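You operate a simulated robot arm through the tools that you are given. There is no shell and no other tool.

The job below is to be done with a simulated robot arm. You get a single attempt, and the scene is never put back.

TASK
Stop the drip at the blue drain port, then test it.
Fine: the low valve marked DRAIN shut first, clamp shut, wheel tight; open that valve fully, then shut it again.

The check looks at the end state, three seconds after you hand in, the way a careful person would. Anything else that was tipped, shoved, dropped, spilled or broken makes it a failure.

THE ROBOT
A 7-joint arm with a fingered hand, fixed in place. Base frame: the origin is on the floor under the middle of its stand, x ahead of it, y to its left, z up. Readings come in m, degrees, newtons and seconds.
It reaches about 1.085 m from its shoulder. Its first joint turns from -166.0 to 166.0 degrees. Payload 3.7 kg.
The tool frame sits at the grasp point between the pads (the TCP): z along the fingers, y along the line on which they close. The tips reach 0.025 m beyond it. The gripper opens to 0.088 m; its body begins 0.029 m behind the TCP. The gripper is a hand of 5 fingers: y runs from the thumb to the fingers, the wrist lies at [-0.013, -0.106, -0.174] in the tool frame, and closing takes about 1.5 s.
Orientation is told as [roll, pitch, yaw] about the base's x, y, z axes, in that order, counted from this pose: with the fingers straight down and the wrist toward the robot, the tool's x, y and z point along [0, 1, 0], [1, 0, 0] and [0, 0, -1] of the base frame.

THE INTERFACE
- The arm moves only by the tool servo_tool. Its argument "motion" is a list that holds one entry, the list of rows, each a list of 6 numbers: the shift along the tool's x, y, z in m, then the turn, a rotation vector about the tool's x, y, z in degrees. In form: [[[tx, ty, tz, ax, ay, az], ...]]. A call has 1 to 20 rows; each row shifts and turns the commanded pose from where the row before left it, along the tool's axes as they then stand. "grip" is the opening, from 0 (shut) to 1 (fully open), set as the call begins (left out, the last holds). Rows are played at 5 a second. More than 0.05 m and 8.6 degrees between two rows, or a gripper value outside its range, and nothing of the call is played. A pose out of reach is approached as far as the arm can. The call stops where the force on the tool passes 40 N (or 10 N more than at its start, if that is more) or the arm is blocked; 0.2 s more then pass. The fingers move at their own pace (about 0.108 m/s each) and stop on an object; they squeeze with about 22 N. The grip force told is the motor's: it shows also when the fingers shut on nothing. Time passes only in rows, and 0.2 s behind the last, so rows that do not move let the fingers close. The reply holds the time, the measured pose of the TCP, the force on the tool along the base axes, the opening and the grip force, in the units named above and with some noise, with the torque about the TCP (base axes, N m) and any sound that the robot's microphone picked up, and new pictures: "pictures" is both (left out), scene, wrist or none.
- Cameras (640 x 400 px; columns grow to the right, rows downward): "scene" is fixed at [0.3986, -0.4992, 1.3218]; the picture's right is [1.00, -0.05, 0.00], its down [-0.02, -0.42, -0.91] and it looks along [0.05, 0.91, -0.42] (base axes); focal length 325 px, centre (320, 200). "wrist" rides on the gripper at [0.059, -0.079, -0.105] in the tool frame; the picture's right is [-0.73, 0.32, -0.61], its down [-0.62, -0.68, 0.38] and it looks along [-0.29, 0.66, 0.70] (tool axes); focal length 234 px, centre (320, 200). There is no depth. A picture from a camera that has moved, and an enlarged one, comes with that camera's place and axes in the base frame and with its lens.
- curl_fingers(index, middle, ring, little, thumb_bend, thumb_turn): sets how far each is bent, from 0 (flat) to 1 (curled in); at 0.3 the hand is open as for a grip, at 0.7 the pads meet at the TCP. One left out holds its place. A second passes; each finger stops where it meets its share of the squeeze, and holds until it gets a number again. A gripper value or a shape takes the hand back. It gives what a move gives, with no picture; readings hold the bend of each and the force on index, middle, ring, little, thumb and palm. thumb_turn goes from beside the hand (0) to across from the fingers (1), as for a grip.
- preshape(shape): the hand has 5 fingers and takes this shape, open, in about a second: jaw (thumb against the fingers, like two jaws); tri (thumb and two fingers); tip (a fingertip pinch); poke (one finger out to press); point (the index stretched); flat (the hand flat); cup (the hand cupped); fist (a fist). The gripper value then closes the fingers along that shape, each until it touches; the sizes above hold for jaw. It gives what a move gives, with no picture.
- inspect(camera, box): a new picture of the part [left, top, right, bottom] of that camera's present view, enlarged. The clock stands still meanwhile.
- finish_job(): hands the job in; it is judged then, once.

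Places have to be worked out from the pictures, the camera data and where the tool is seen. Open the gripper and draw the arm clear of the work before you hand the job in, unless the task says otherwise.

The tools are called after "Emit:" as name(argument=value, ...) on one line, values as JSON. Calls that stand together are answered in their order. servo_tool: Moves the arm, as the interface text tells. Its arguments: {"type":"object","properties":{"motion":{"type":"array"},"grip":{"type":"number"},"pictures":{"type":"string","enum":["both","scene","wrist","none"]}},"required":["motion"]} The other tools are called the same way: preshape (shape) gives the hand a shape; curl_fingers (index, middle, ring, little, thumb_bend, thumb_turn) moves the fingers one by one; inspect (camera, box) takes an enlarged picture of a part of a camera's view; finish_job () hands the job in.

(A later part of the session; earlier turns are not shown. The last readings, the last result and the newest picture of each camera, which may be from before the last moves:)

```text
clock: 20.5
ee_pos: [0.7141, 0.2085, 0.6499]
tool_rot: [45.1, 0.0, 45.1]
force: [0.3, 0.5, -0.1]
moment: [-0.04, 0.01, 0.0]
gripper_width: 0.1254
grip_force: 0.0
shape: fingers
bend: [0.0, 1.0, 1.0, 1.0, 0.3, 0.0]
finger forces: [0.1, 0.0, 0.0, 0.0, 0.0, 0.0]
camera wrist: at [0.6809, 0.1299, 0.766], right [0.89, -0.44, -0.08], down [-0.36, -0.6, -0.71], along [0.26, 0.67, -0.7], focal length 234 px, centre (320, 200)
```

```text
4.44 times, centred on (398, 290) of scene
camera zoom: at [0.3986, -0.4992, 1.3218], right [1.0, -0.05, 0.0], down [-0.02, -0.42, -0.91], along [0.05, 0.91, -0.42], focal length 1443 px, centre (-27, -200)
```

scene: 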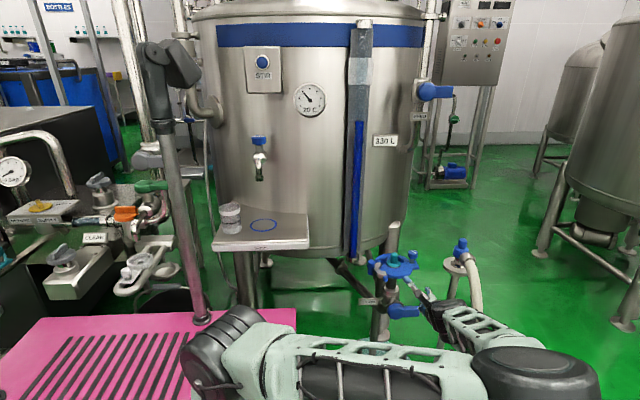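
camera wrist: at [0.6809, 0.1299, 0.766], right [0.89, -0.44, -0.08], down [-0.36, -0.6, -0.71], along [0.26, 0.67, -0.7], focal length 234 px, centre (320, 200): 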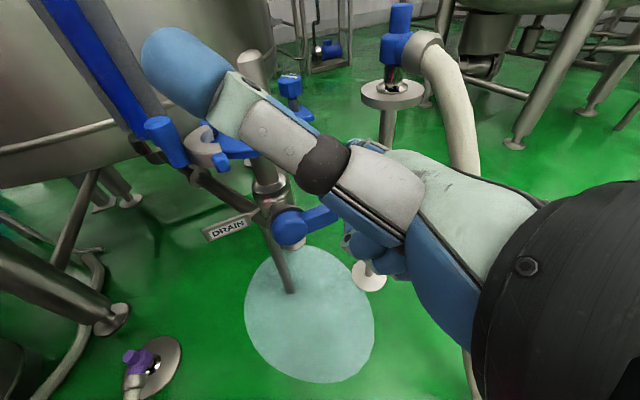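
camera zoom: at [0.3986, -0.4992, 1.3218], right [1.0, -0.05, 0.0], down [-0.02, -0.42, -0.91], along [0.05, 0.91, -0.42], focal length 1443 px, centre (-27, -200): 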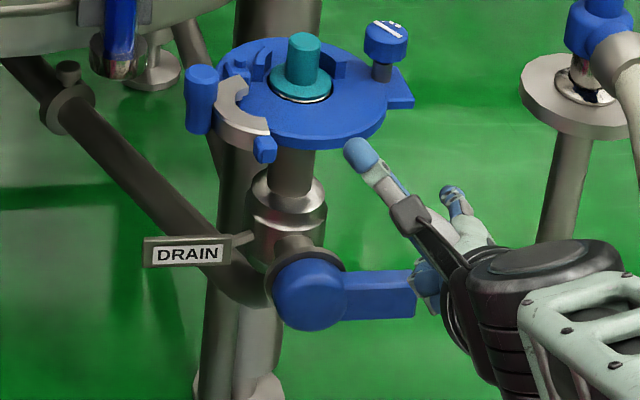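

The valve lever is shut and undisturbed. I rise to z≈0.8, turn the hand to yaw 0 (closing line along x) and take the fingertip-pinch shape for the clamp handle.

Emit:
servo_tool(motion=[[[0.0265, 0, -0.0265, 0, 0, 0], [0.0265, 0, -0.0265, 0, 0, 0], [0.0265, 0, -0.0265, 0, 0, 0], [0.0265, 0, -0.0265, 0, 0, 0], [0, 0, 0, -5.3, 0, 5.3], [0, 0, 0, -5.3, 0, 5.3], [0, 0, 0, -5.3, 0, 5.3], [0, 0, 0, -5.3, 0, 5.3], [0, 0, 0, -5.3, 0, 5.3], [0, 0, 0, -5.3, 0, 5.3]]], pictures="none")

Emit:
preshape(shape="tip")

Emit:
servo_tool(motion=[[[0, 0, 0, 0, 0, 0]]])

```text
clock: 22.7
ee_pos: [0.7149, 0.2076, 0.8]
tool_rot: [45.0, 0.0, -0.1]
force: [0.4, 0.3, 0.2]
moment: [-0.01, 0.01, 0.0]
gripper_width: 0.1253
grip_force: 0.0
shape: fingers
bend: [0.0, 1.0, 1.0, 1.0, 0.3, 0.0]
finger forces: [0.0, 0.0, 0.0, 0.0, 0.0, 0.1]
```

```text
clock: 23.6
ee_pos: [0.7143, 0.2079, 0.801]
tool_rot: [45.0, 0.0, 0.0]
force: [-0.5, 0.0, 0.0]
moment: [-0.01, -0.03, 0.01]
gripper_width: 0.088
grip_force: 0.0
shape: tip
bend: [0.3, 0.98, 0.99, 0.99, 0.3, 0.97]
finger forces: [0.0, 0.1, 0.1, 0.1, 0.0, 0.0]
```

```text
clock: 24.0
ee_pos: [0.7137, 0.2087, 0.7993]
tool_rot: [44.9, -0.1, 0.0]
force: [0.0, -0.5, -0.2]
moment: [-0.02, 0.02, 0.01]
gripper_width: 0.0878
grip_force: 0.0
shape: tip
bend: [0.3, 0.98, 0.99, 0.99, 0.3, 0.97]
finger forces: [0.0, 0.0, 0.1, 0.0, 0.0, 0.0]
camera wrist: at [0.6346, 0.1758, 0.9156], right [0.32, -0.94, -0.08], down [-0.68, -0.17, -0.71], along [0.66, 0.29, -0.7], focal length 234 px, centre (320, 200)
```

scene: 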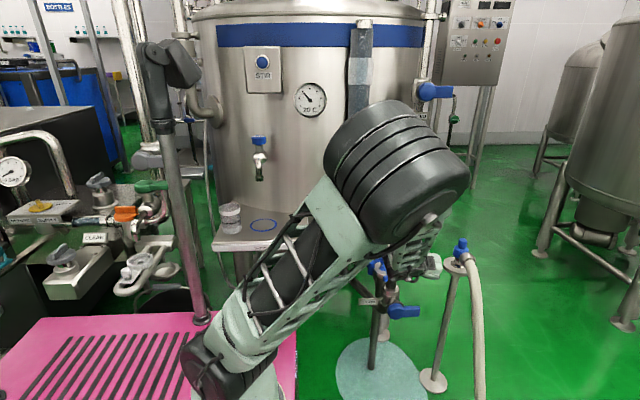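
wrist: 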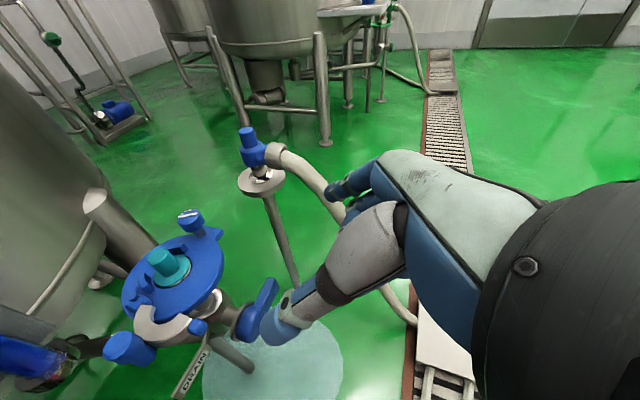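

The wrist view shows the port with the pinch fingers open. I enlarge it to refine the handle and jaw positions.

Emit:
inspect(camera="wrist", box=[90, 200, 330, 370])

Emit:
inspect(camera="wrist", box=[250, 150, 410, 350])

```text
2.35 times, centred on (210, 285) of wrist
camera zoom: at [0.6346, 0.1758, 0.9156], right [0.32, -0.94, -0.08], down [-0.68, -0.17, -0.71], along [0.66, 0.29, -0.7], focal length 551 px, centre (579, 0)
```

zoom: 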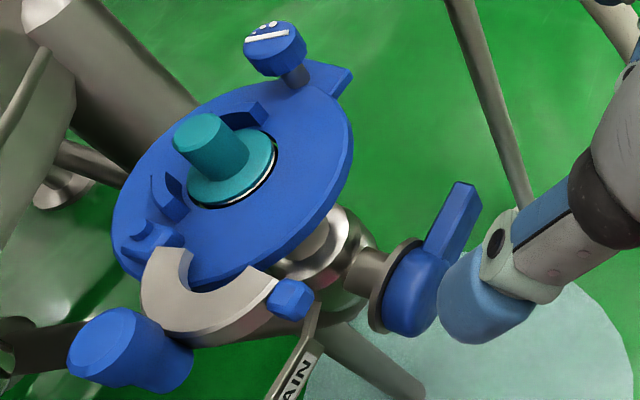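

```text
2.00 times, centred on (330, 250) of wrist
camera zoom: at [0.6346, 0.1758, 0.9156], right [0.32, -0.94, -0.08], down [-0.68, -0.17, -0.71], along [0.66, 0.29, -0.7], focal length 468 px, centre (300, 100)
```

zoom: 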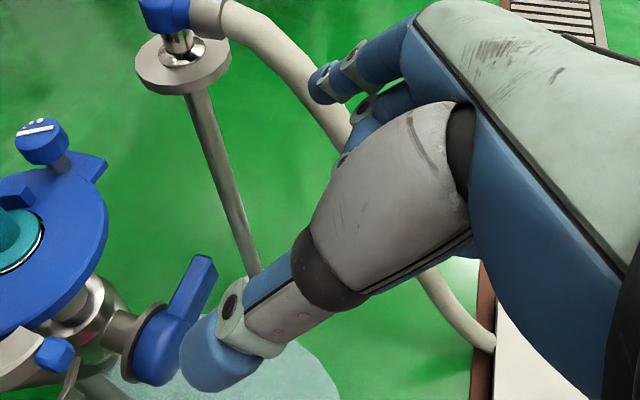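

My estimates agree between views (handle (0.624, 0.408), top z 0.669; jaw top z 0.634). I set orientation roll 15°, yaw 10° for a pinch from above that clears the blue tube.

Emit:
servo_tool(motion=[[[0, 0, 0, 0, -7.5, 0], [0, 0, 0, 0, -7.5, 0], [0, 0, 0, 0, -7.5, 0], [0, 0, 0, 0, -7.5, 0], [0, 0, 0, 1.3, 0, -4.83], [0, 0, 0, 1.3, 0, -4.83], [0, 0, 0, 0, 0, 0]]], grip=0.7)

```text
clock: 25.6
ee_pos: [0.7144, 0.2068, 0.7993]
tool_rot: [15.1, 0.0, 10.1]
force: [-0.8, -0.5, 0.3]
moment: [0.01, 0.01, 0.0]
gripper_width: 0.0616
grip_force: 0.1
shape: tip
bend: [0.29, 0.98, 0.99, 0.99, 0.58, 0.99]
finger forces: [0.1, 0.0, 0.0, 0.1, 0.0, 0.0]
camera wrist: at [0.6307, 0.224, 0.9157], right [0.47, -0.79, 0.4], down [-0.58, -0.61, -0.53], along [0.66, 0.02, -0.75], focal length 234 px, centre (320, 200)
```

scene: 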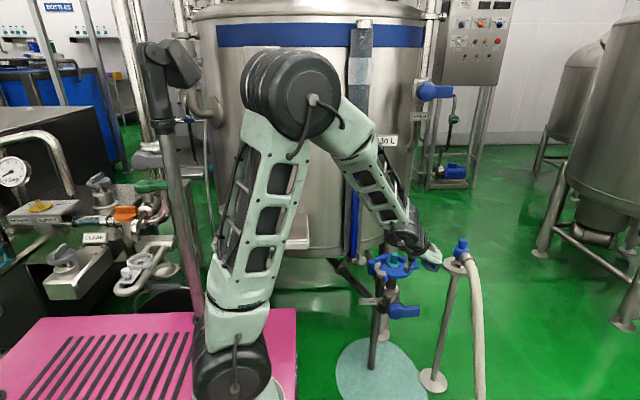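
wrist: 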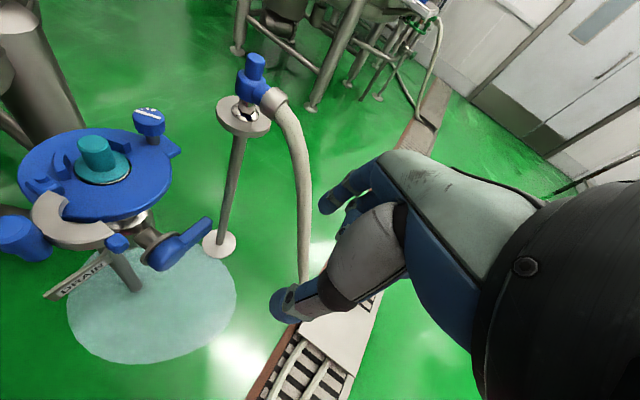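

Orientation is set and the elbow is high. I move over to above the handle (0.624, 0.404), stopping about 8 cm above it.

Emit:
servo_tool(motion=[[[0.0254, -0.0182, 0.0091, 0, 0, 0], [0.0254, -0.0182, 0.0091, 0, 0, 0], [0.0254, -0.0182, 0.0091, 0, 0, 0], [0.0254, -0.0182, 0.0091, 0, 0, 0], [0.0221, 0.0045, 0.0163, 0, 0, 0], [0.0221, 0.0045, 0.0163, 0, 0, 0], [0.0221, 0.0045, 0.0163, 0, 0, 0], [0.0221, 0.0045, 0.0163, 0, 0, 0]]])

Emit:
inspect(camera="scene", box=[332, 210, 428, 290])

Emit:
inspect(camera="wrist", box=[200, 130, 440, 370])

```text
clock: 27.4
ee_pos: [0.6251, 0.4046, 0.7502]
tool_rot: [15.1, 0.1, 10.0]
force: [0.2, -0.1, -0.5]
moment: [0.03, 0.03, 0.02]
gripper_width: 0.0617
grip_force: 0.1
shape: tip
bend: [0.29, 0.98, 0.99, 0.99, 0.58, 0.99]
finger forces: [0.0, 0.0, 0.0, 0.0, 0.1, 0.0]
camera wrist: at [0.5416, 0.421, 0.8667], right [0.47, -0.79, 0.4], down [-0.58, -0.61, -0.53], along [0.66, 0.02, -0.75], focal length 234 px, centre (320, 200)
```

scene: 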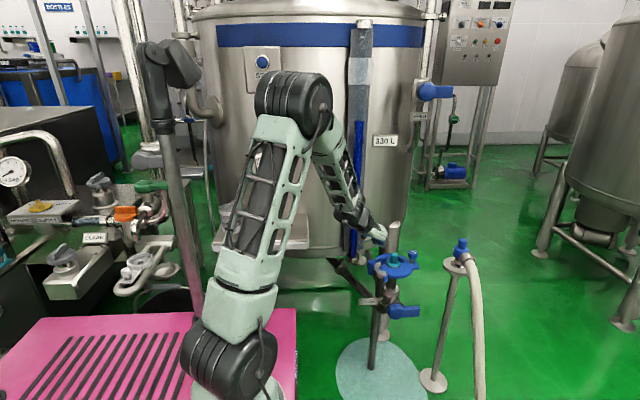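
wrist: 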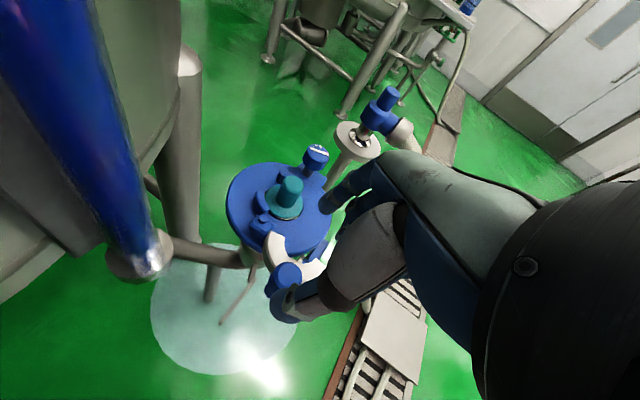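

```text
5.00 times, centred on (380, 250) of scene
camera zoom: at [0.3986, -0.4992, 1.3218], right [1.0, -0.05, 0.0], down [-0.02, -0.42, -0.91], along [0.05, 0.91, -0.42], focal length 1624 px, centre (20, -50)
```

zoom: 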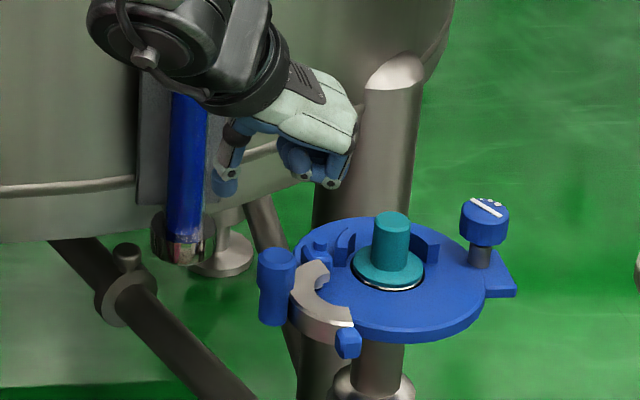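

```text
1.67 times, centred on (320, 250) of wrist
camera zoom: at [0.5416, 0.421, 0.8667], right [0.47, -0.79, 0.4], down [-0.58, -0.61, -0.53], along [0.66, 0.02, -0.75], focal length 390 px, centre (320, 117)
```

zoom: 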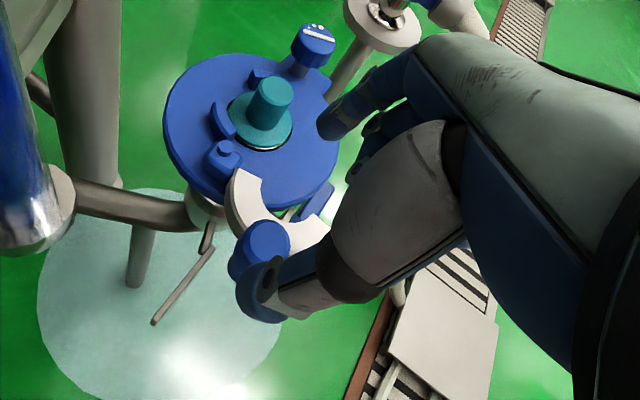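

Thumb and index straddle the handle symmetrically in x. I lower in steps to z≈0.664, checking force.

Emit:
servo_tool(motion=[[[-0.0056, 0, 0.0208, 0, 0, 0], [-0.0056, 0, 0.0208, 0, 0, 0], [-0.0056, 0, 0.0208, 0, 0, 0]]])

Emit:
inspect(camera="scene", box=[332, 210, 428, 290])

Emit:
inspect(camera="wrist", box=[240, 160, 400, 320])

```text
clock: 28.2
ee_pos: [0.6232, 0.4041, 0.6878]
tool_rot: [15.1, 0.2, 10.0]
force: [-1.0, 0.3, -0.3]
moment: [0.05, 0.04, 0.01]
gripper_width: 0.0617
grip_force: 0.1
shape: tip
bend: [0.29, 0.98, 0.99, 0.99, 0.58, 0.99]
finger forces: [0.0, 0.1, 0.1, 0.1, 0.0, 0.0]
camera wrist: at [0.5402, 0.4197, 0.8029], right [0.47, -0.79, 0.4], down [-0.58, -0.61, -0.53], along [0.66, 0.02, -0.75], focal length 234 px, centre (320, 200)
```

scene: 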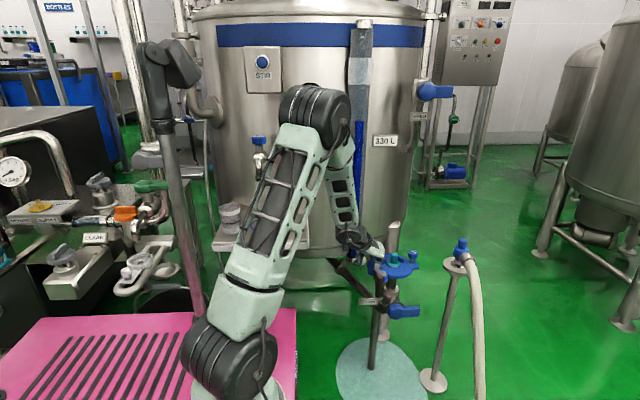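
wrist: 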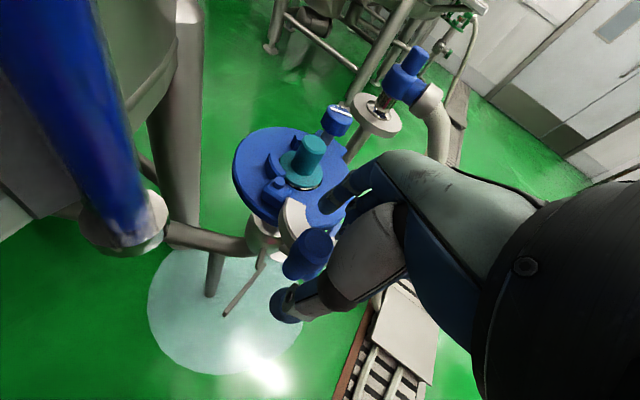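

```text
5.00 times, centred on (380, 250) of scene
camera zoom: at [0.3986, -0.4992, 1.3218], right [1.0, -0.05, 0.0], down [-0.02, -0.42, -0.91], along [0.05, 0.91, -0.42], focal length 1624 px, centre (20, -50)
```

zoom: 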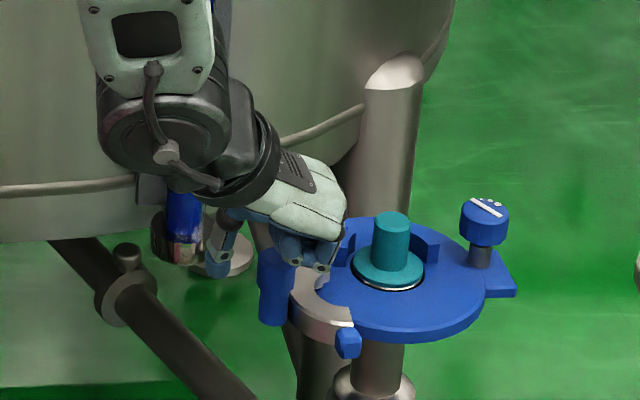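

```text
2.50 times, centred on (320, 240) of wrist
camera zoom: at [0.5402, 0.4197, 0.8029], right [0.47, -0.79, 0.4], down [-0.58, -0.61, -0.53], along [0.66, 0.02, -0.75], focal length 585 px, centre (320, 100)
```

zoom: 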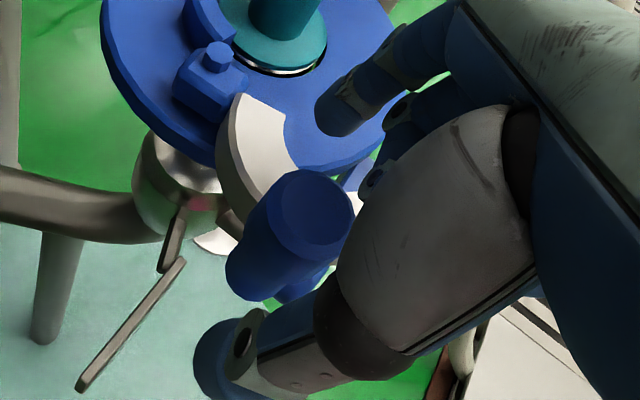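

The handle lies between thumb and index. I lower the last 2.4 cm and close the pinch.

Emit:
servo_tool(motion=[[[-0.0031, 0, 0.0116, 0, 0, 0], [-0.0031, 0, 0.0116, 0, 0, 0]]], pictures="none")

Emit:
servo_tool(motion=[[[0, 0, 0, 0, 0, 0], [0, 0, 0, 0, 0, 0], [0, 0, 0, 0, 0, 0], [0, 0, 0, 0, 0, 0], [0, 0, 0, 0, 0, 0]]], grip=0.1)

Emit:
inspect(camera="wrist", box=[240, 160, 400, 320])

Emit:
inspect(camera="scene", box=[332, 230, 428, 290])

```text
clock: 28.8
ee_pos: [0.6249, 0.4058, 0.6658]
tool_rot: [15.1, -0.4, 9.8]
force: [9.0, 1.7, 30.9]
moment: [-0.36, -0.18, 0.12]
gripper_width: 0.0613
grip_force: 0.1
shape: tip
bend: [0.29, 1.0, 0.99, 0.99, 0.58, 0.99]
finger forces: [0.0, 30.8, 0.0, 0.0, 0.1, 0.1]
```

```text
clock: 29.5
ee_pos: [0.6263, 0.4016, 0.6641]
tool_rot: [15.0, -0.3, 9.6]
force: [3.7, -12.2, 14.2]
moment: [0.16, -0.09, 0.05]
gripper_width: 0.0325
grip_force: 22.5
shape: tip
bend: [0.73, 1.0, 1.0, 1.0, 0.75, 1.0]
finger forces: [24.3, 22.9, 0.0, 0.0, 21.4, 0.1]
stopped in row 3: the force on the tool passed its limit at 44 N (the readings are from after the stop); the commanded pose is now the measured one
camera wrist: at [0.5429, 0.4178, 0.7802], right [0.46, -0.79, 0.4], down [-0.59, -0.61, -0.54], along [0.67, 0.01, -0.74], focal length 234 px, centre (320, 200)
```

scene: 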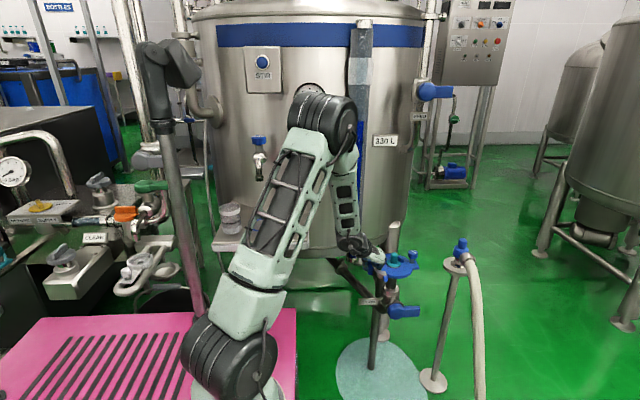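
wrist: 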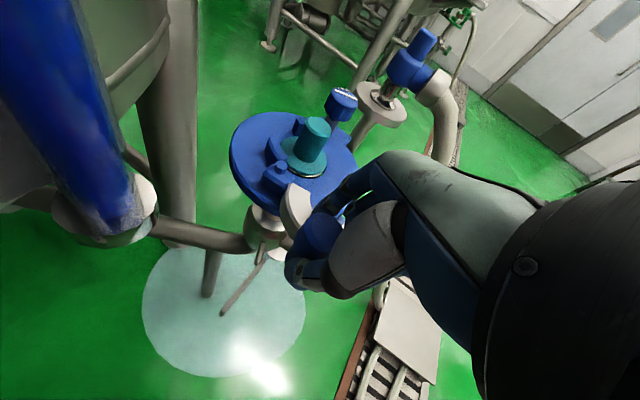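

```text
2.50 times, centred on (320, 240) of wrist
camera zoom: at [0.5429, 0.4178, 0.7802], right [0.46, -0.79, 0.4], down [-0.59, -0.61, -0.54], along [0.67, 0.01, -0.74], focal length 585 px, centre (320, 100)
```

zoom: 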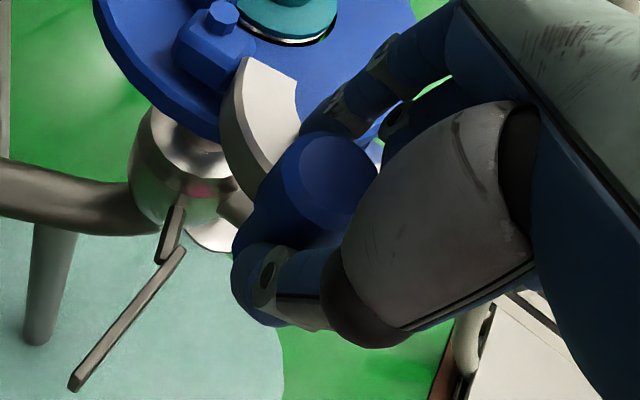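

```text
6.67 times, centred on (380, 260) of scene
camera zoom: at [0.3986, -0.4992, 1.3218], right [1.0, -0.05, 0.0], down [-0.02, -0.42, -0.91], along [0.05, 0.91, -0.42], focal length 2165 px, centre (-80, -200)
```

zoom: 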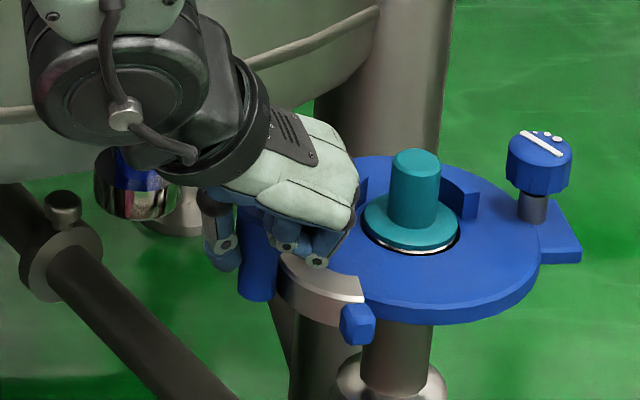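

The curled middle finger presses on the handle's top (about 23–30 N), so I loosen the grip and rise about 1 cm, keeping the handle loosely caged between thumb and index.

Emit:
servo_tool(motion=[[[0.0013, 0, -0.0048, 0, 0, 0], [0.0013, 0, -0.0048, 0, 0, 0], [0, 0, 0, 0, 0, 0]]], grip=0.5)

Emit:
inspect(camera="wrist", box=[240, 160, 400, 320])

```text
clock: 30.3
ee_pos: [0.6241, 0.4026, 0.6733]
tool_rot: [15.0, -0.1, 9.8]
force: [-0.1, -0.6, -0.2]
moment: [0.0, 0.0, 0.04]
gripper_width: 0.0437
grip_force: 0.1
shape: tip
bend: [0.73, 0.98, 0.99, 0.99, 0.7, 1.0]
finger forces: [0.0, 0.0, 0.1, 0.0, 0.0, 0.1]
camera wrist: at [0.541, 0.4186, 0.7896], right [0.46, -0.79, 0.4], down [-0.58, -0.61, -0.53], along [0.67, 0.01, -0.75], focal length 234 px, centre (320, 200)
```

scene: 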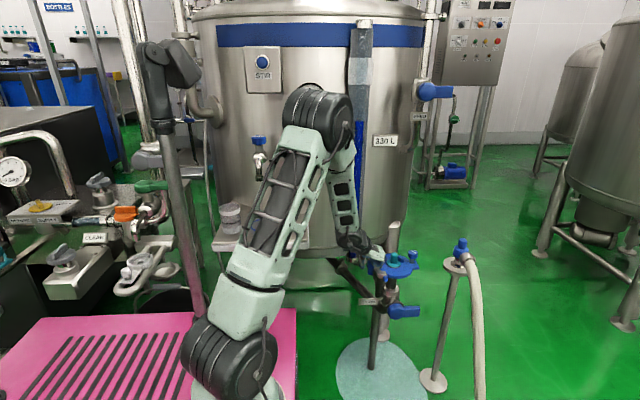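
wrist: 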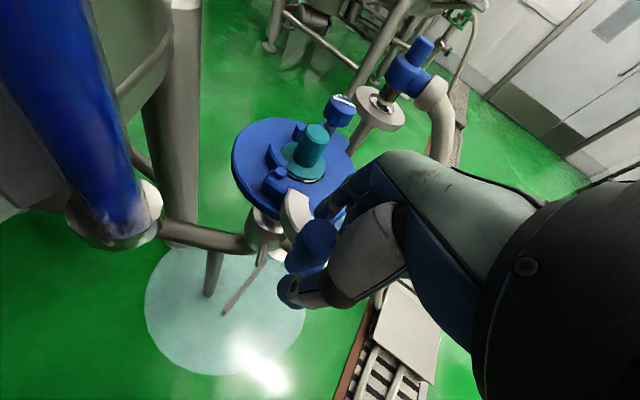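

```text
2.50 times, centred on (320, 240) of wrist
camera zoom: at [0.541, 0.4186, 0.7896], right [0.46, -0.79, 0.4], down [-0.58, -0.61, -0.53], along [0.67, 0.01, -0.75], focal length 585 px, centre (320, 100)
```

zoom: 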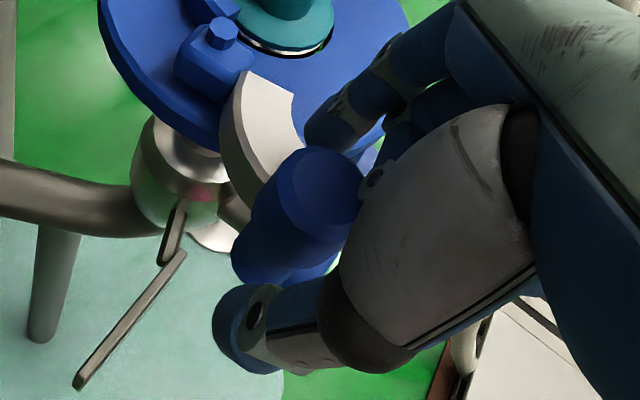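

The handle is caged without force. I start sweeping it counter-clockwise about the hinge (0.667, 0.460), the first 30°.

Emit:
servo_tool(motion=[[[-0.0047, 0.0045, -0.0013, 0, 0, 0], [-0.0044, 0.0053, -0.0012, 0, 0, 0], [-0.0039, 0.0058, -0.0011, 0, 0, 0], [-0.0033, 0.0062, -0.0009, 0, 0, 0], [-0.0027, 0.0065, -0.0007, 0, 0, 0]]])

Emit:
inspect(camera="wrist", box=[240, 160, 400, 320])

Emit:
inspect(camera="scene", box=[332, 230, 428, 290])

```text
clock: 31.5
ee_pos: [0.6558, 0.3861, 0.6736]
tool_rot: [15.0, -0.2, 9.8]
force: [-2.3, -2.5, 0.8]
moment: [-0.07, 0.05, 0.06]
gripper_width: 0.0466
grip_force: 0.0
shape: tip
bend: [0.73, 0.98, 0.99, 0.99, 0.67, 1.0]
finger forces: [0.0, 0.0, 0.1, 0.0, 2.8, 0.0]
camera wrist: at [0.5722, 0.4036, 0.7897], right [0.46, -0.79, 0.4], down [-0.58, -0.61, -0.53], along [0.67, 0.01, -0.75], focal length 234 px, centre (320, 200)
```

scene: 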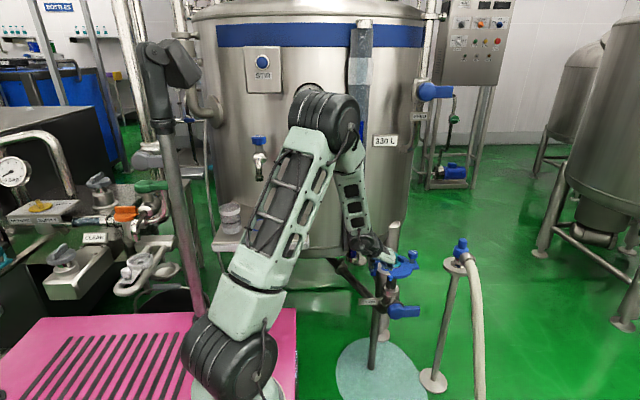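
wrist: 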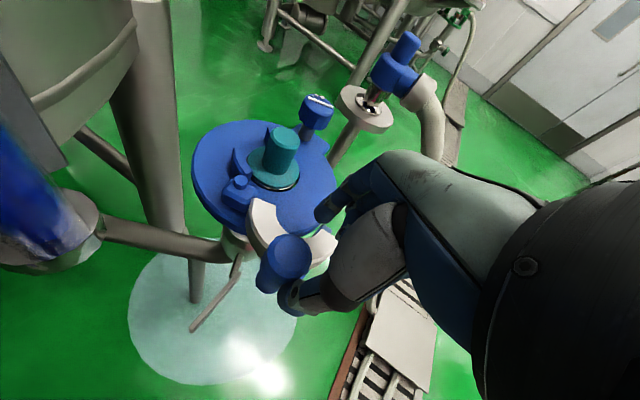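

```text
2.50 times, centred on (320, 240) of wrist
camera zoom: at [0.5722, 0.4036, 0.7897], right [0.46, -0.79, 0.4], down [-0.58, -0.61, -0.53], along [0.67, 0.01, -0.75], focal length 585 px, centre (320, 100)
```

zoom: 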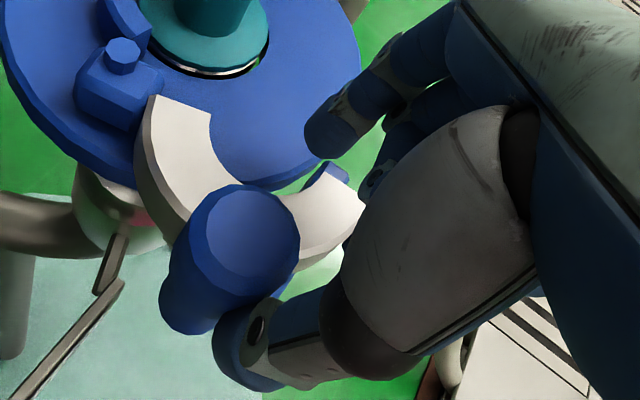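

```text
6.67 times, centred on (380, 260) of scene
camera zoom: at [0.3986, -0.4992, 1.3218], right [1.0, -0.05, 0.0], down [-0.02, -0.42, -0.91], along [0.05, 0.91, -0.42], focal length 2165 px, centre (-80, -200)
```

zoom: 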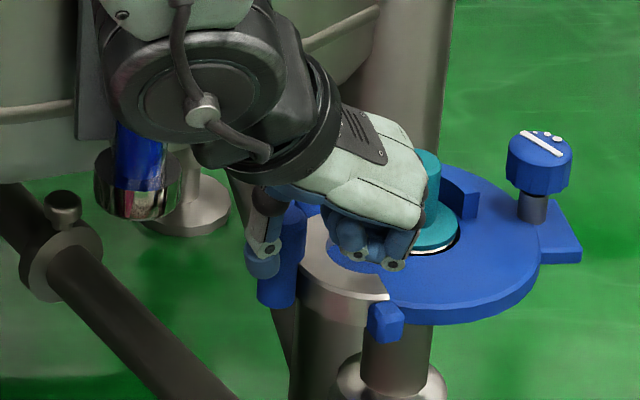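

The jaw swings easily (about 3 N), but the handle has drifted toward the thumb's edge. I re-centre the pinch on it and narrow the cage before continuing.

Emit:
servo_tool(motion=[[[0.005, -0.004, 0, 0, 0, 0], [0.005, -0.003, 0, 0, 0, 0], [0.004, 0, 0, 0, 0, 0]]], pictures="none")

Emit:
servo_tool(motion=[[[0, 0, 0, 0, 0, 0], [0, 0, 0, 0, 0, 0]]], grip=0.36, pictures="none")

Emit:
inspect(camera="wrist", box=[240, 160, 400, 320])

```text
clock: 32.3
ee_pos: [0.6462, 0.3994, 0.6758]
tool_rot: [14.9, -0.2, 9.9]
force: [-2.1, -4.7, -2.5]
moment: [-0.1, -0.06, 0.14]
gripper_width: 0.0483
grip_force: 0.1
shape: tip
bend: [0.73, 0.98, 0.99, 0.99, 0.65, 1.0]
finger forces: [0.0, 0.0, 0.0, 0.0, 5.1, 0.0]
```

```text
clock: 32.9
ee_pos: [0.6462, 0.3987, 0.677]
tool_rot: [15.0, -0.2, 9.9]
force: [-4.8, -4.8, -0.5]
moment: [-0.07, 0.06, 0.17]
gripper_width: 0.0427
grip_force: 0.0
shape: tip
bend: [0.73, 0.98, 0.99, 0.99, 0.65, 1.0]
finger forces: [0.0, 0.0, 0.0, 0.1, 7.6, 0.0]
```

```text
2.50 times, centred on (320, 240) of wrist
camera zoom: at [0.5633, 0.4158, 0.7928], right [0.46, -0.79, 0.4], down [-0.58, -0.61, -0.53], along [0.67, 0.01, -0.75], focal length 585 px, centre (320, 100)
```

zoom: 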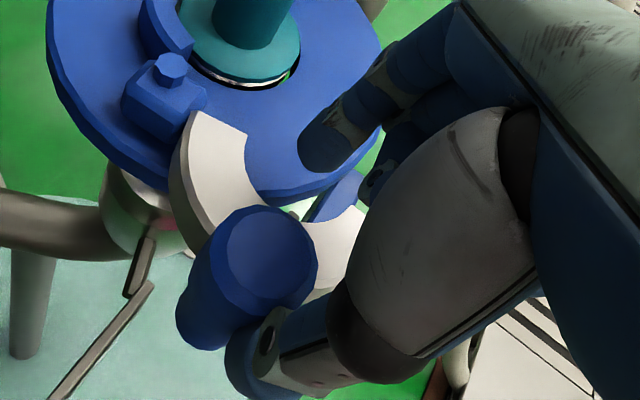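

The contact is at the very tip of the thumb, which pushed the handle partly back. I open a little, back off, shift 1.5 cm further in +y so that the thumb pad sits squarely behind the handle.

Emit:
servo_tool(motion=[[[0, -0.007, 0, 0, 0, 0], [0.005, 0, 0, 0, 0, 0], [0.005, 0, 0, 0, 0, 0], [0.005, 0, 0, 0, 0, 0]]], grip=0.6)

Emit:
inspect(camera="wrist", box=[240, 160, 400, 320])

```text
clock: 33.9
ee_pos: [0.6386, 0.4148, 0.6816]
tool_rot: [15.0, -0.2, 9.7]
force: [0.3, 0.0, 0.4]
moment: [0.03, 0.0, -0.02]
gripper_width: 0.0528
grip_force: 0.0
shape: tip
bend: [0.31, 0.98, 0.99, 0.99, 0.64, 1.0]
finger forces: [0.0, 0.0, 0.1, 0.1, 0.0, 0.0]
camera wrist: at [0.5545, 0.43, 0.7972], right [0.46, -0.79, 0.4], down [-0.58, -0.61, -0.53], along [0.67, 0.01, -0.75], focal length 234 px, centre (320, 200)
```

scene: 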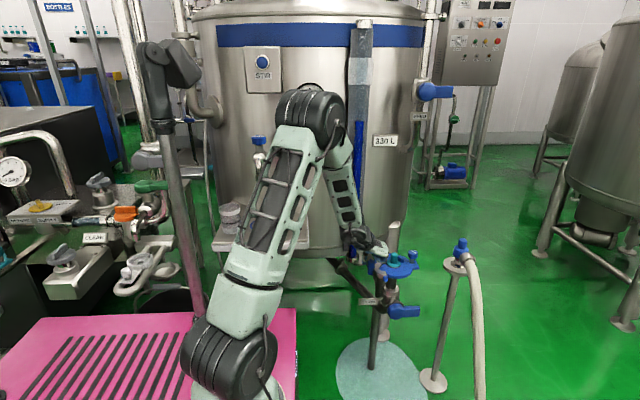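
wrist: 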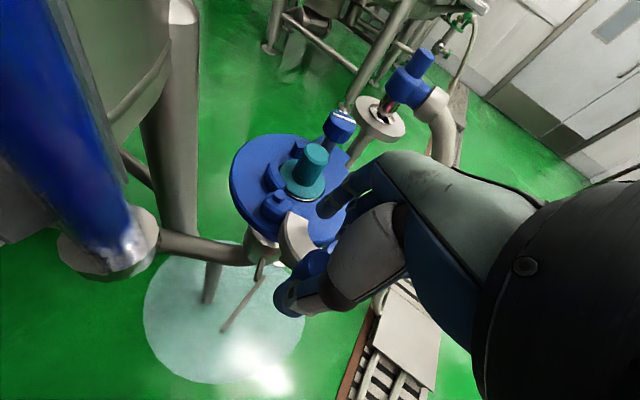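

```text
2.50 times, centred on (320, 240) of wrist
camera zoom: at [0.5545, 0.43, 0.7972], right [0.46, -0.79, 0.4], down [-0.58, -0.61, -0.53], along [0.67, 0.01, -0.75], focal length 585 px, centre (320, 100)
```

zoom: 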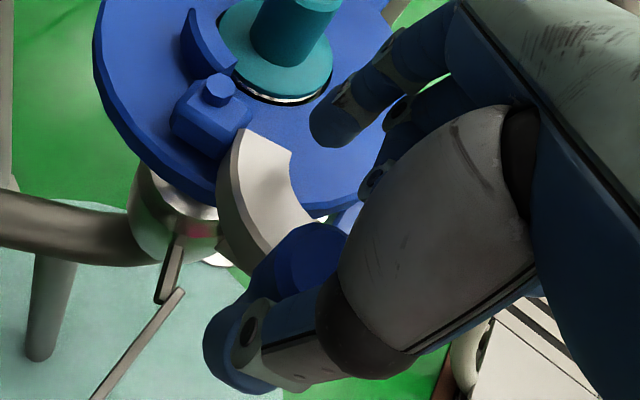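

Now the handle sits squarely at the thumb pad. I lower to the working height and sweep again along the arc.

Emit:
servo_tool(motion=[[[-0.0021, 0, 0.0077, 0, 0, 0], [-0.0047, 0.0045, -0.0013, 0, 0, 0], [-0.0044, 0.0053, -0.0012, 0, 0, 0], [-0.0039, 0.0058, -0.0011, 0, 0, 0], [-0.0033, 0.0062, -0.0009, 0, 0, 0]]], grip=0.48, pictures="none")

Emit:
inspect(camera="wrist", box=[240, 160, 400, 320])

```text
clock: 35.1
ee_pos: [0.6619, 0.4004, 0.6733]
tool_rot: [14.9, -0.1, 9.7]
force: [-0.7, -0.6, -0.2]
moment: [0.01, -0.04, 0.02]
gripper_width: 0.0426
grip_force: 0.1
shape: tip
bend: [0.73, 0.98, 0.99, 0.99, 0.7, 1.0]
finger forces: [0.0, 0.0, 0.1, 0.0, 0.1, 0.1]
```

```text
2.50 times, centred on (320, 240) of wrist
camera zoom: at [0.5788, 0.417, 0.7896], right [0.46, -0.79, 0.4], down [-0.59, -0.61, -0.53], along [0.67, 0.01, -0.75], focal length 585 px, centre (320, 100)
```

zoom: 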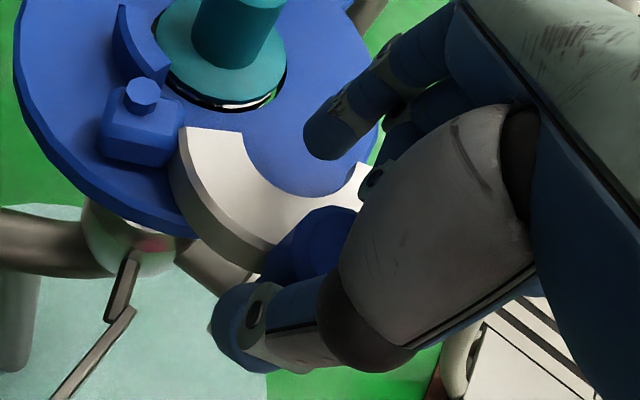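

The jaw follows smoothly with nearly no force (now about 25° swung). I continue the arc by 26° more.

Emit:
servo_tool(motion=[[[-0.0025, 0.0065, -0.0007, 0, 0, 0], [-0.0019, 0.0069, -0.0005, 0, 0, 0], [-0.0011, 0.007, -0.0003, 0, 0, 0], [-0.0004, 0.007, -0.0001, 0, 0, 0]]])

Emit:
inspect(camera="wrist", box=[200, 120, 400, 320])

Emit:
inspect(camera="scene", box=[332, 230, 428, 290])

```text
clock: 36.1
ee_pos: [0.6904, 0.3981, 0.6725]
tool_rot: [15.0, -0.3, 9.7]
force: [0.2, -0.5, 0.0]
moment: [-0.01, 0.01, -0.01]
gripper_width: 0.0427
grip_force: 0.0
shape: tip
bend: [0.73, 0.98, 0.99, 0.99, 0.7, 1.0]
finger forces: [0.1, 0.1, 0.0, 0.1, 0.2, 0.1]
camera wrist: at [0.6075, 0.4151, 0.7884], right [0.46, -0.79, 0.4], down [-0.59, -0.61, -0.53], along [0.67, 0.01, -0.75], focal length 234 px, centre (320, 200)
```

scene: 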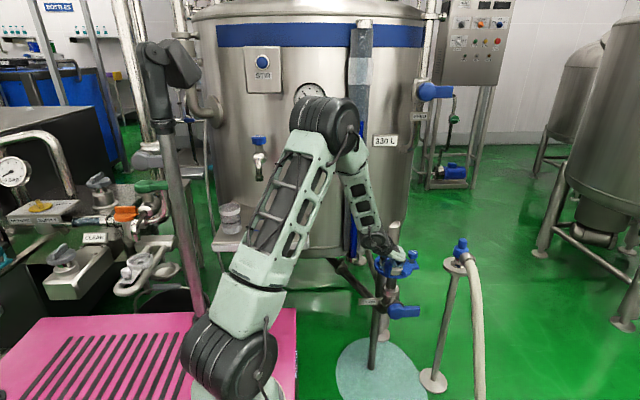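
wrist: 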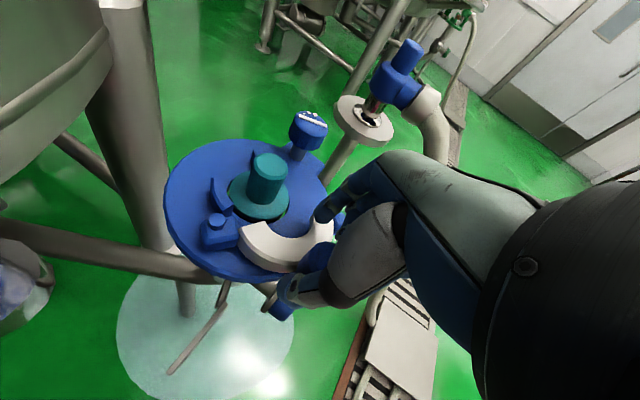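

```text
2.00 times, centred on (300, 220) of wrist
camera zoom: at [0.6075, 0.4151, 0.7884], right [0.46, -0.79, 0.4], down [-0.59, -0.61, -0.53], along [0.67, 0.01, -0.75], focal length 468 px, centre (360, 160)
```

zoom: 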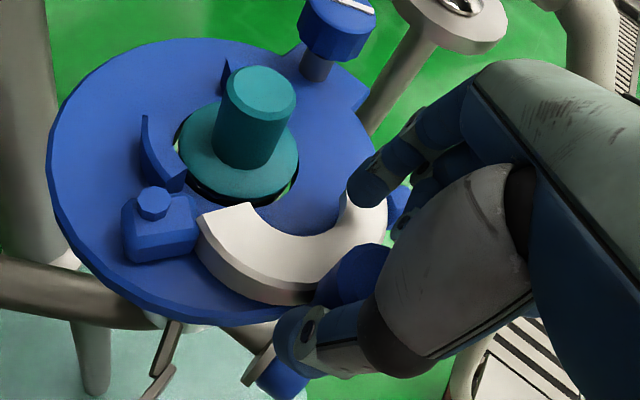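

```text
6.67 times, centred on (380, 260) of scene
camera zoom: at [0.3986, -0.4992, 1.3218], right [1.0, -0.05, 0.0], down [-0.02, -0.42, -0.91], along [0.05, 0.91, -0.42], focal length 2165 px, centre (-80, -200)
```

zoom: 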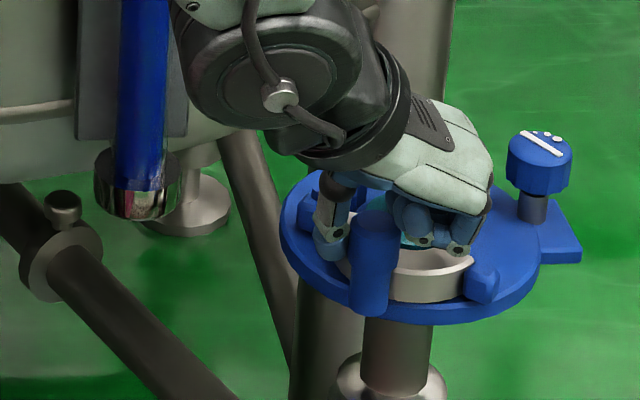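

The jaw is nearly around the plug's flange. I continue along the arc by the remaining angle, watching force.

Emit:
servo_tool(motion=[[[0.0005, 0.0071, 0.0001, 0, 0, 0], [0.0013, 0.0069, 0.0003, 0, 0, 0]]], pictures="none")

Emit:
inspect(camera="wrist", box=[200, 120, 400, 320])

Emit:
inspect(camera="scene", box=[332, 230, 428, 290])

```text
clock: 36.7
ee_pos: [0.7043, 0.4041, 0.6725]
tool_rot: [14.8, -0.3, 9.7]
force: [0.3, -0.6, 0.5]
moment: [-0.03, -0.01, 0.03]
gripper_width: 0.0428
grip_force: 0.0
shape: tip
bend: [0.73, 0.98, 0.99, 0.99, 0.7, 1.0]
finger forces: [0.1, 0.1, 0.0, 0.0, 0.2, 0.0]
```

```text
2.00 times, centred on (300, 220) of wrist
camera zoom: at [0.6207, 0.4201, 0.7885], right [0.46, -0.79, 0.4], down [-0.58, -0.61, -0.53], along [0.67, 0.01, -0.75], focal length 468 px, centre (360, 160)
```

zoom: 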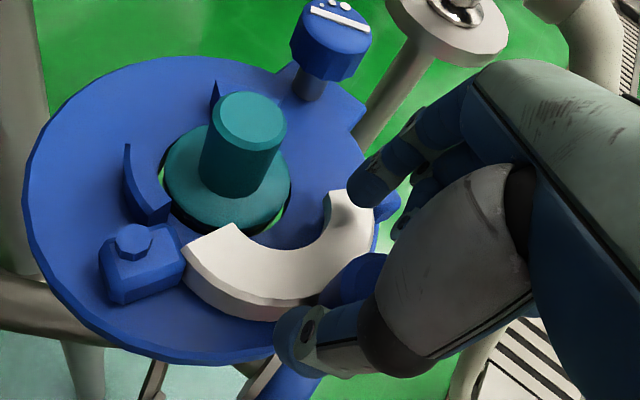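

```text
6.67 times, centred on (380, 260) of scene
camera zoom: at [0.3986, -0.4992, 1.3218], right [1.0, -0.05, 0.0], down [-0.02, -0.42, -0.91], along [0.05, 0.91, -0.42], focal length 2165 px, centre (-80, -200)
```

zoom: 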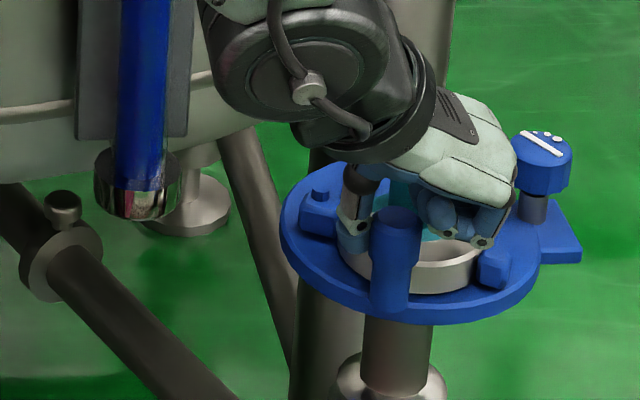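

The jaw still needs some 15–20° to reach the flange; I continue with two more steps.

Emit:
servo_tool(motion=[[[0.002, 0.0069, 0.0005, 0, 0, 0], [0.0027, 0.0065, 0.0007, 0, 0, 0]]], pictures="none")

Emit:
inspect(camera="wrist", box=[200, 120, 400, 320])

Emit:
inspect(camera="scene", box=[332, 230, 428, 290])

```text
clock: 37.3
ee_pos: [0.7163, 0.4105, 0.6733]
tool_rot: [15.0, -0.2, 9.8]
force: [-1.2, 0.0, -0.2]
moment: [-0.02, -0.01, 0.01]
gripper_width: 0.0426
grip_force: 0.1
shape: tip
bend: [0.73, 0.98, 0.99, 0.99, 0.7, 1.0]
finger forces: [0.0, 0.0, 0.0, 0.0, 0.2, 0.1]
```

```text
2.00 times, centred on (300, 220) of wrist
camera zoom: at [0.6325, 0.4271, 0.789], right [0.46, -0.79, 0.4], down [-0.58, -0.61, -0.53], along [0.67, 0.01, -0.75], focal length 468 px, centre (360, 160)
```

zoom: 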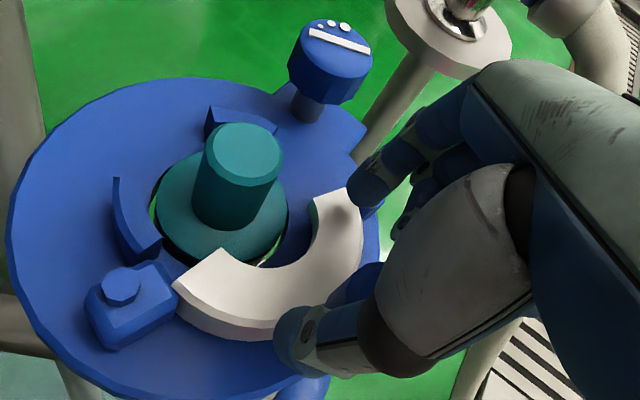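

```text
6.67 times, centred on (380, 260) of scene
camera zoom: at [0.3986, -0.4992, 1.3218], right [1.0, -0.05, 0.0], down [-0.02, -0.42, -0.91], along [0.05, 0.91, -0.42], focal length 2165 px, centre (-80, -200)
```

zoom: 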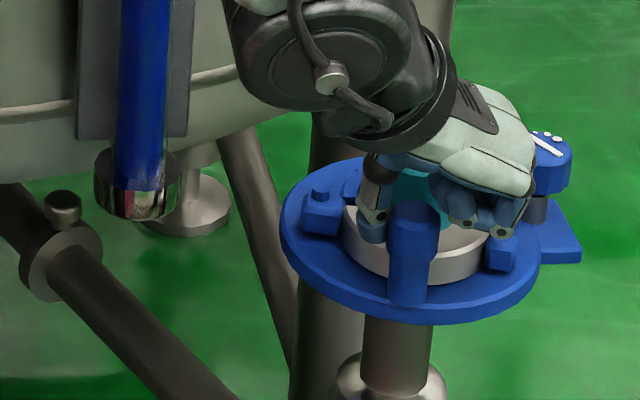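

About 67° done; the handle has drifted slightly to the palm side, so I push mainly along +x for the remainder.

Emit:
servo_tool(motion=[[[0, 0.0056, 0, 0, 0, 0], [0, 0.0056, 0, 0, 0, 0]]], pictures="none")

Emit:
inspect(camera="wrist", box=[200, 120, 400, 320])

Emit:
inspect(camera="scene", box=[332, 230, 428, 290])

```text
clock: 37.9
ee_pos: [0.7277, 0.4129, 0.6738]
tool_rot: [15.0, -0.2, 9.7]
force: [0.0, -0.2, 0.3]
moment: [0.0, 0.0, -0.01]
gripper_width: 0.0428
grip_force: 0.1
shape: tip
bend: [0.73, 0.98, 0.99, 0.99, 0.7, 1.0]
finger forces: [0.0, 0.0, 0.1, 0.0, 0.0, 0.0]
```

```text
2.00 times, centred on (300, 220) of wrist
camera zoom: at [0.6442, 0.4282, 0.7892], right [0.46, -0.79, 0.4], down [-0.58, -0.61, -0.53], along [0.67, 0.01, -0.75], focal length 468 px, centre (360, 160)
```

zoom: 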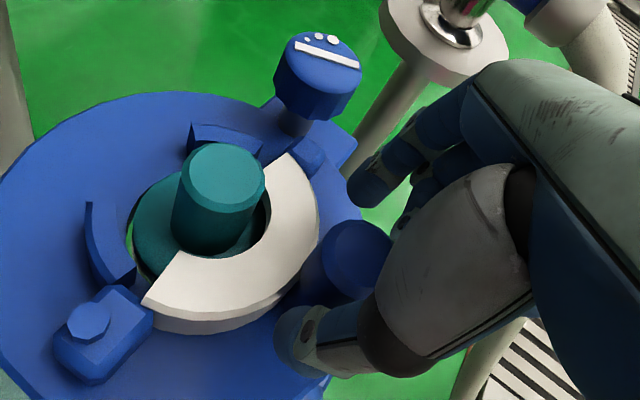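

```text
6.67 times, centred on (380, 260) of scene
camera zoom: at [0.3986, -0.4992, 1.3218], right [1.0, -0.05, 0.0], down [-0.02, -0.42, -0.91], along [0.05, 0.91, -0.42], focal length 2165 px, centre (-80, -200)
```

zoom: 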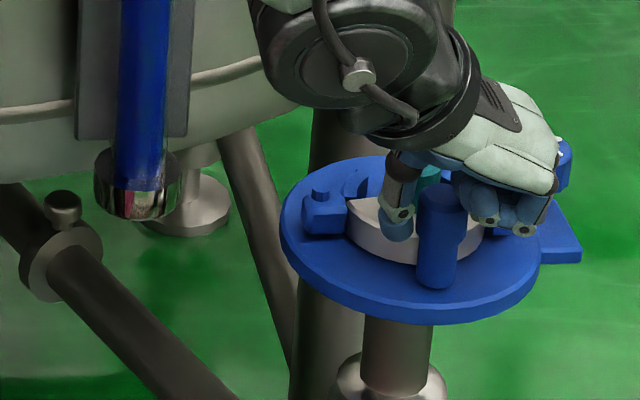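

The jaw seems to have snapped round the flange (handle now near (0.719, 0.411), about 86° swung, no force). I push a little further to verify that it is at its stop.

Emit:
servo_tool(motion=[[[0.002, 0.003, 0.0005, 0, 0, 0], [0.002, 0.003, 0.0005, 0, 0, 0]]], pictures="none")

Emit:
inspect(camera="wrist", box=[200, 120, 400, 320])

```text
clock: 38.5
ee_pos: [0.7331, 0.4165, 0.6736]
tool_rot: [15.0, -0.1, 9.7]
force: [-2.0, -0.8, 0.5]
moment: [-0.02, 0.01, 0.0]
gripper_width: 0.044
grip_force: 0.1
shape: tip
bend: [0.73, 0.98, 0.99, 0.99, 0.69, 1.0]
finger forces: [0.0, 0.0, 0.1, 0.0, 1.1, 0.0]
```

```text
2.00 times, centred on (300, 220) of wrist
camera zoom: at [0.6493, 0.4324, 0.7893], right [0.46, -0.79, 0.4], down [-0.59, -0.61, -0.53], along [0.67, 0.01, -0.75], focal length 468 px, centre (360, 160)
```

zoom: 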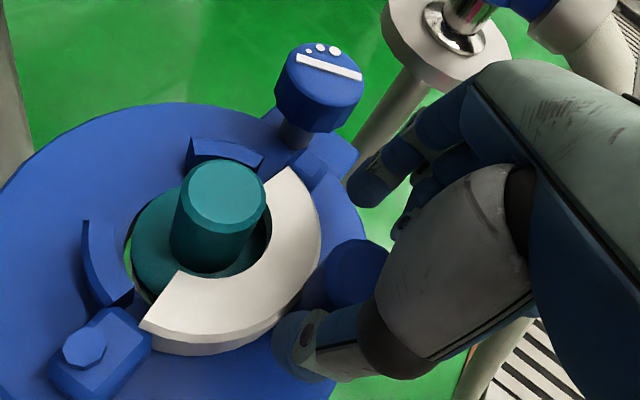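

A light contact has begun; I push a few millimetres more to see whether the force grows against a stop.

Emit:
servo_tool(motion=[[[0.002, 0.003, 0.0005, 0, 0, 0], [0.002, 0.003, 0.0005, 0, 0, 0], [0, 0, 0, 0, 0, 0]]], pictures="none")

Emit:
inspect(camera="wrist", box=[200, 120, 400, 320])

Emit:
inspect(camera="scene", box=[332, 230, 428, 290])

```text
clock: 39.3
ee_pos: [0.7386, 0.4218, 0.6729]
tool_rot: [14.9, -0.1, 9.8]
force: [-3.7, -0.5, -0.4]
moment: [0.02, 0.04, 0.02]
gripper_width: 0.0469
grip_force: 0.0
shape: tip
bend: [0.73, 0.98, 0.99, 0.99, 0.66, 1.0]
finger forces: [0.0, 0.0, 0.0, 0.0, 3.3, 0.1]
```

```text
2.00 times, centred on (300, 220) of wrist
camera zoom: at [0.6543, 0.437, 0.7893], right [0.46, -0.79, 0.4], down [-0.58, -0.61, -0.53], along [0.67, 0.01, -0.75], focal length 468 px, centre (360, 160)
```

zoom: 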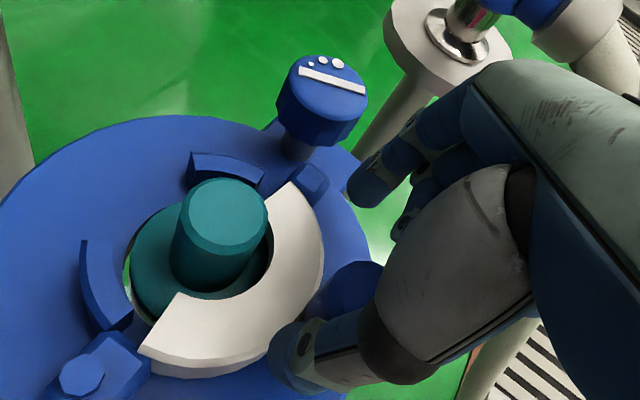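

```text
6.67 times, centred on (380, 260) of scene
camera zoom: at [0.3986, -0.4992, 1.3218], right [1.0, -0.05, 0.0], down [-0.02, -0.42, -0.91], along [0.05, 0.91, -0.42], focal length 2165 px, centre (-80, -200)
```

zoom: 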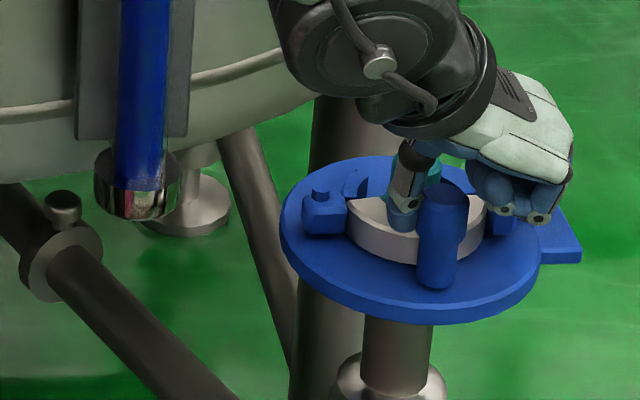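

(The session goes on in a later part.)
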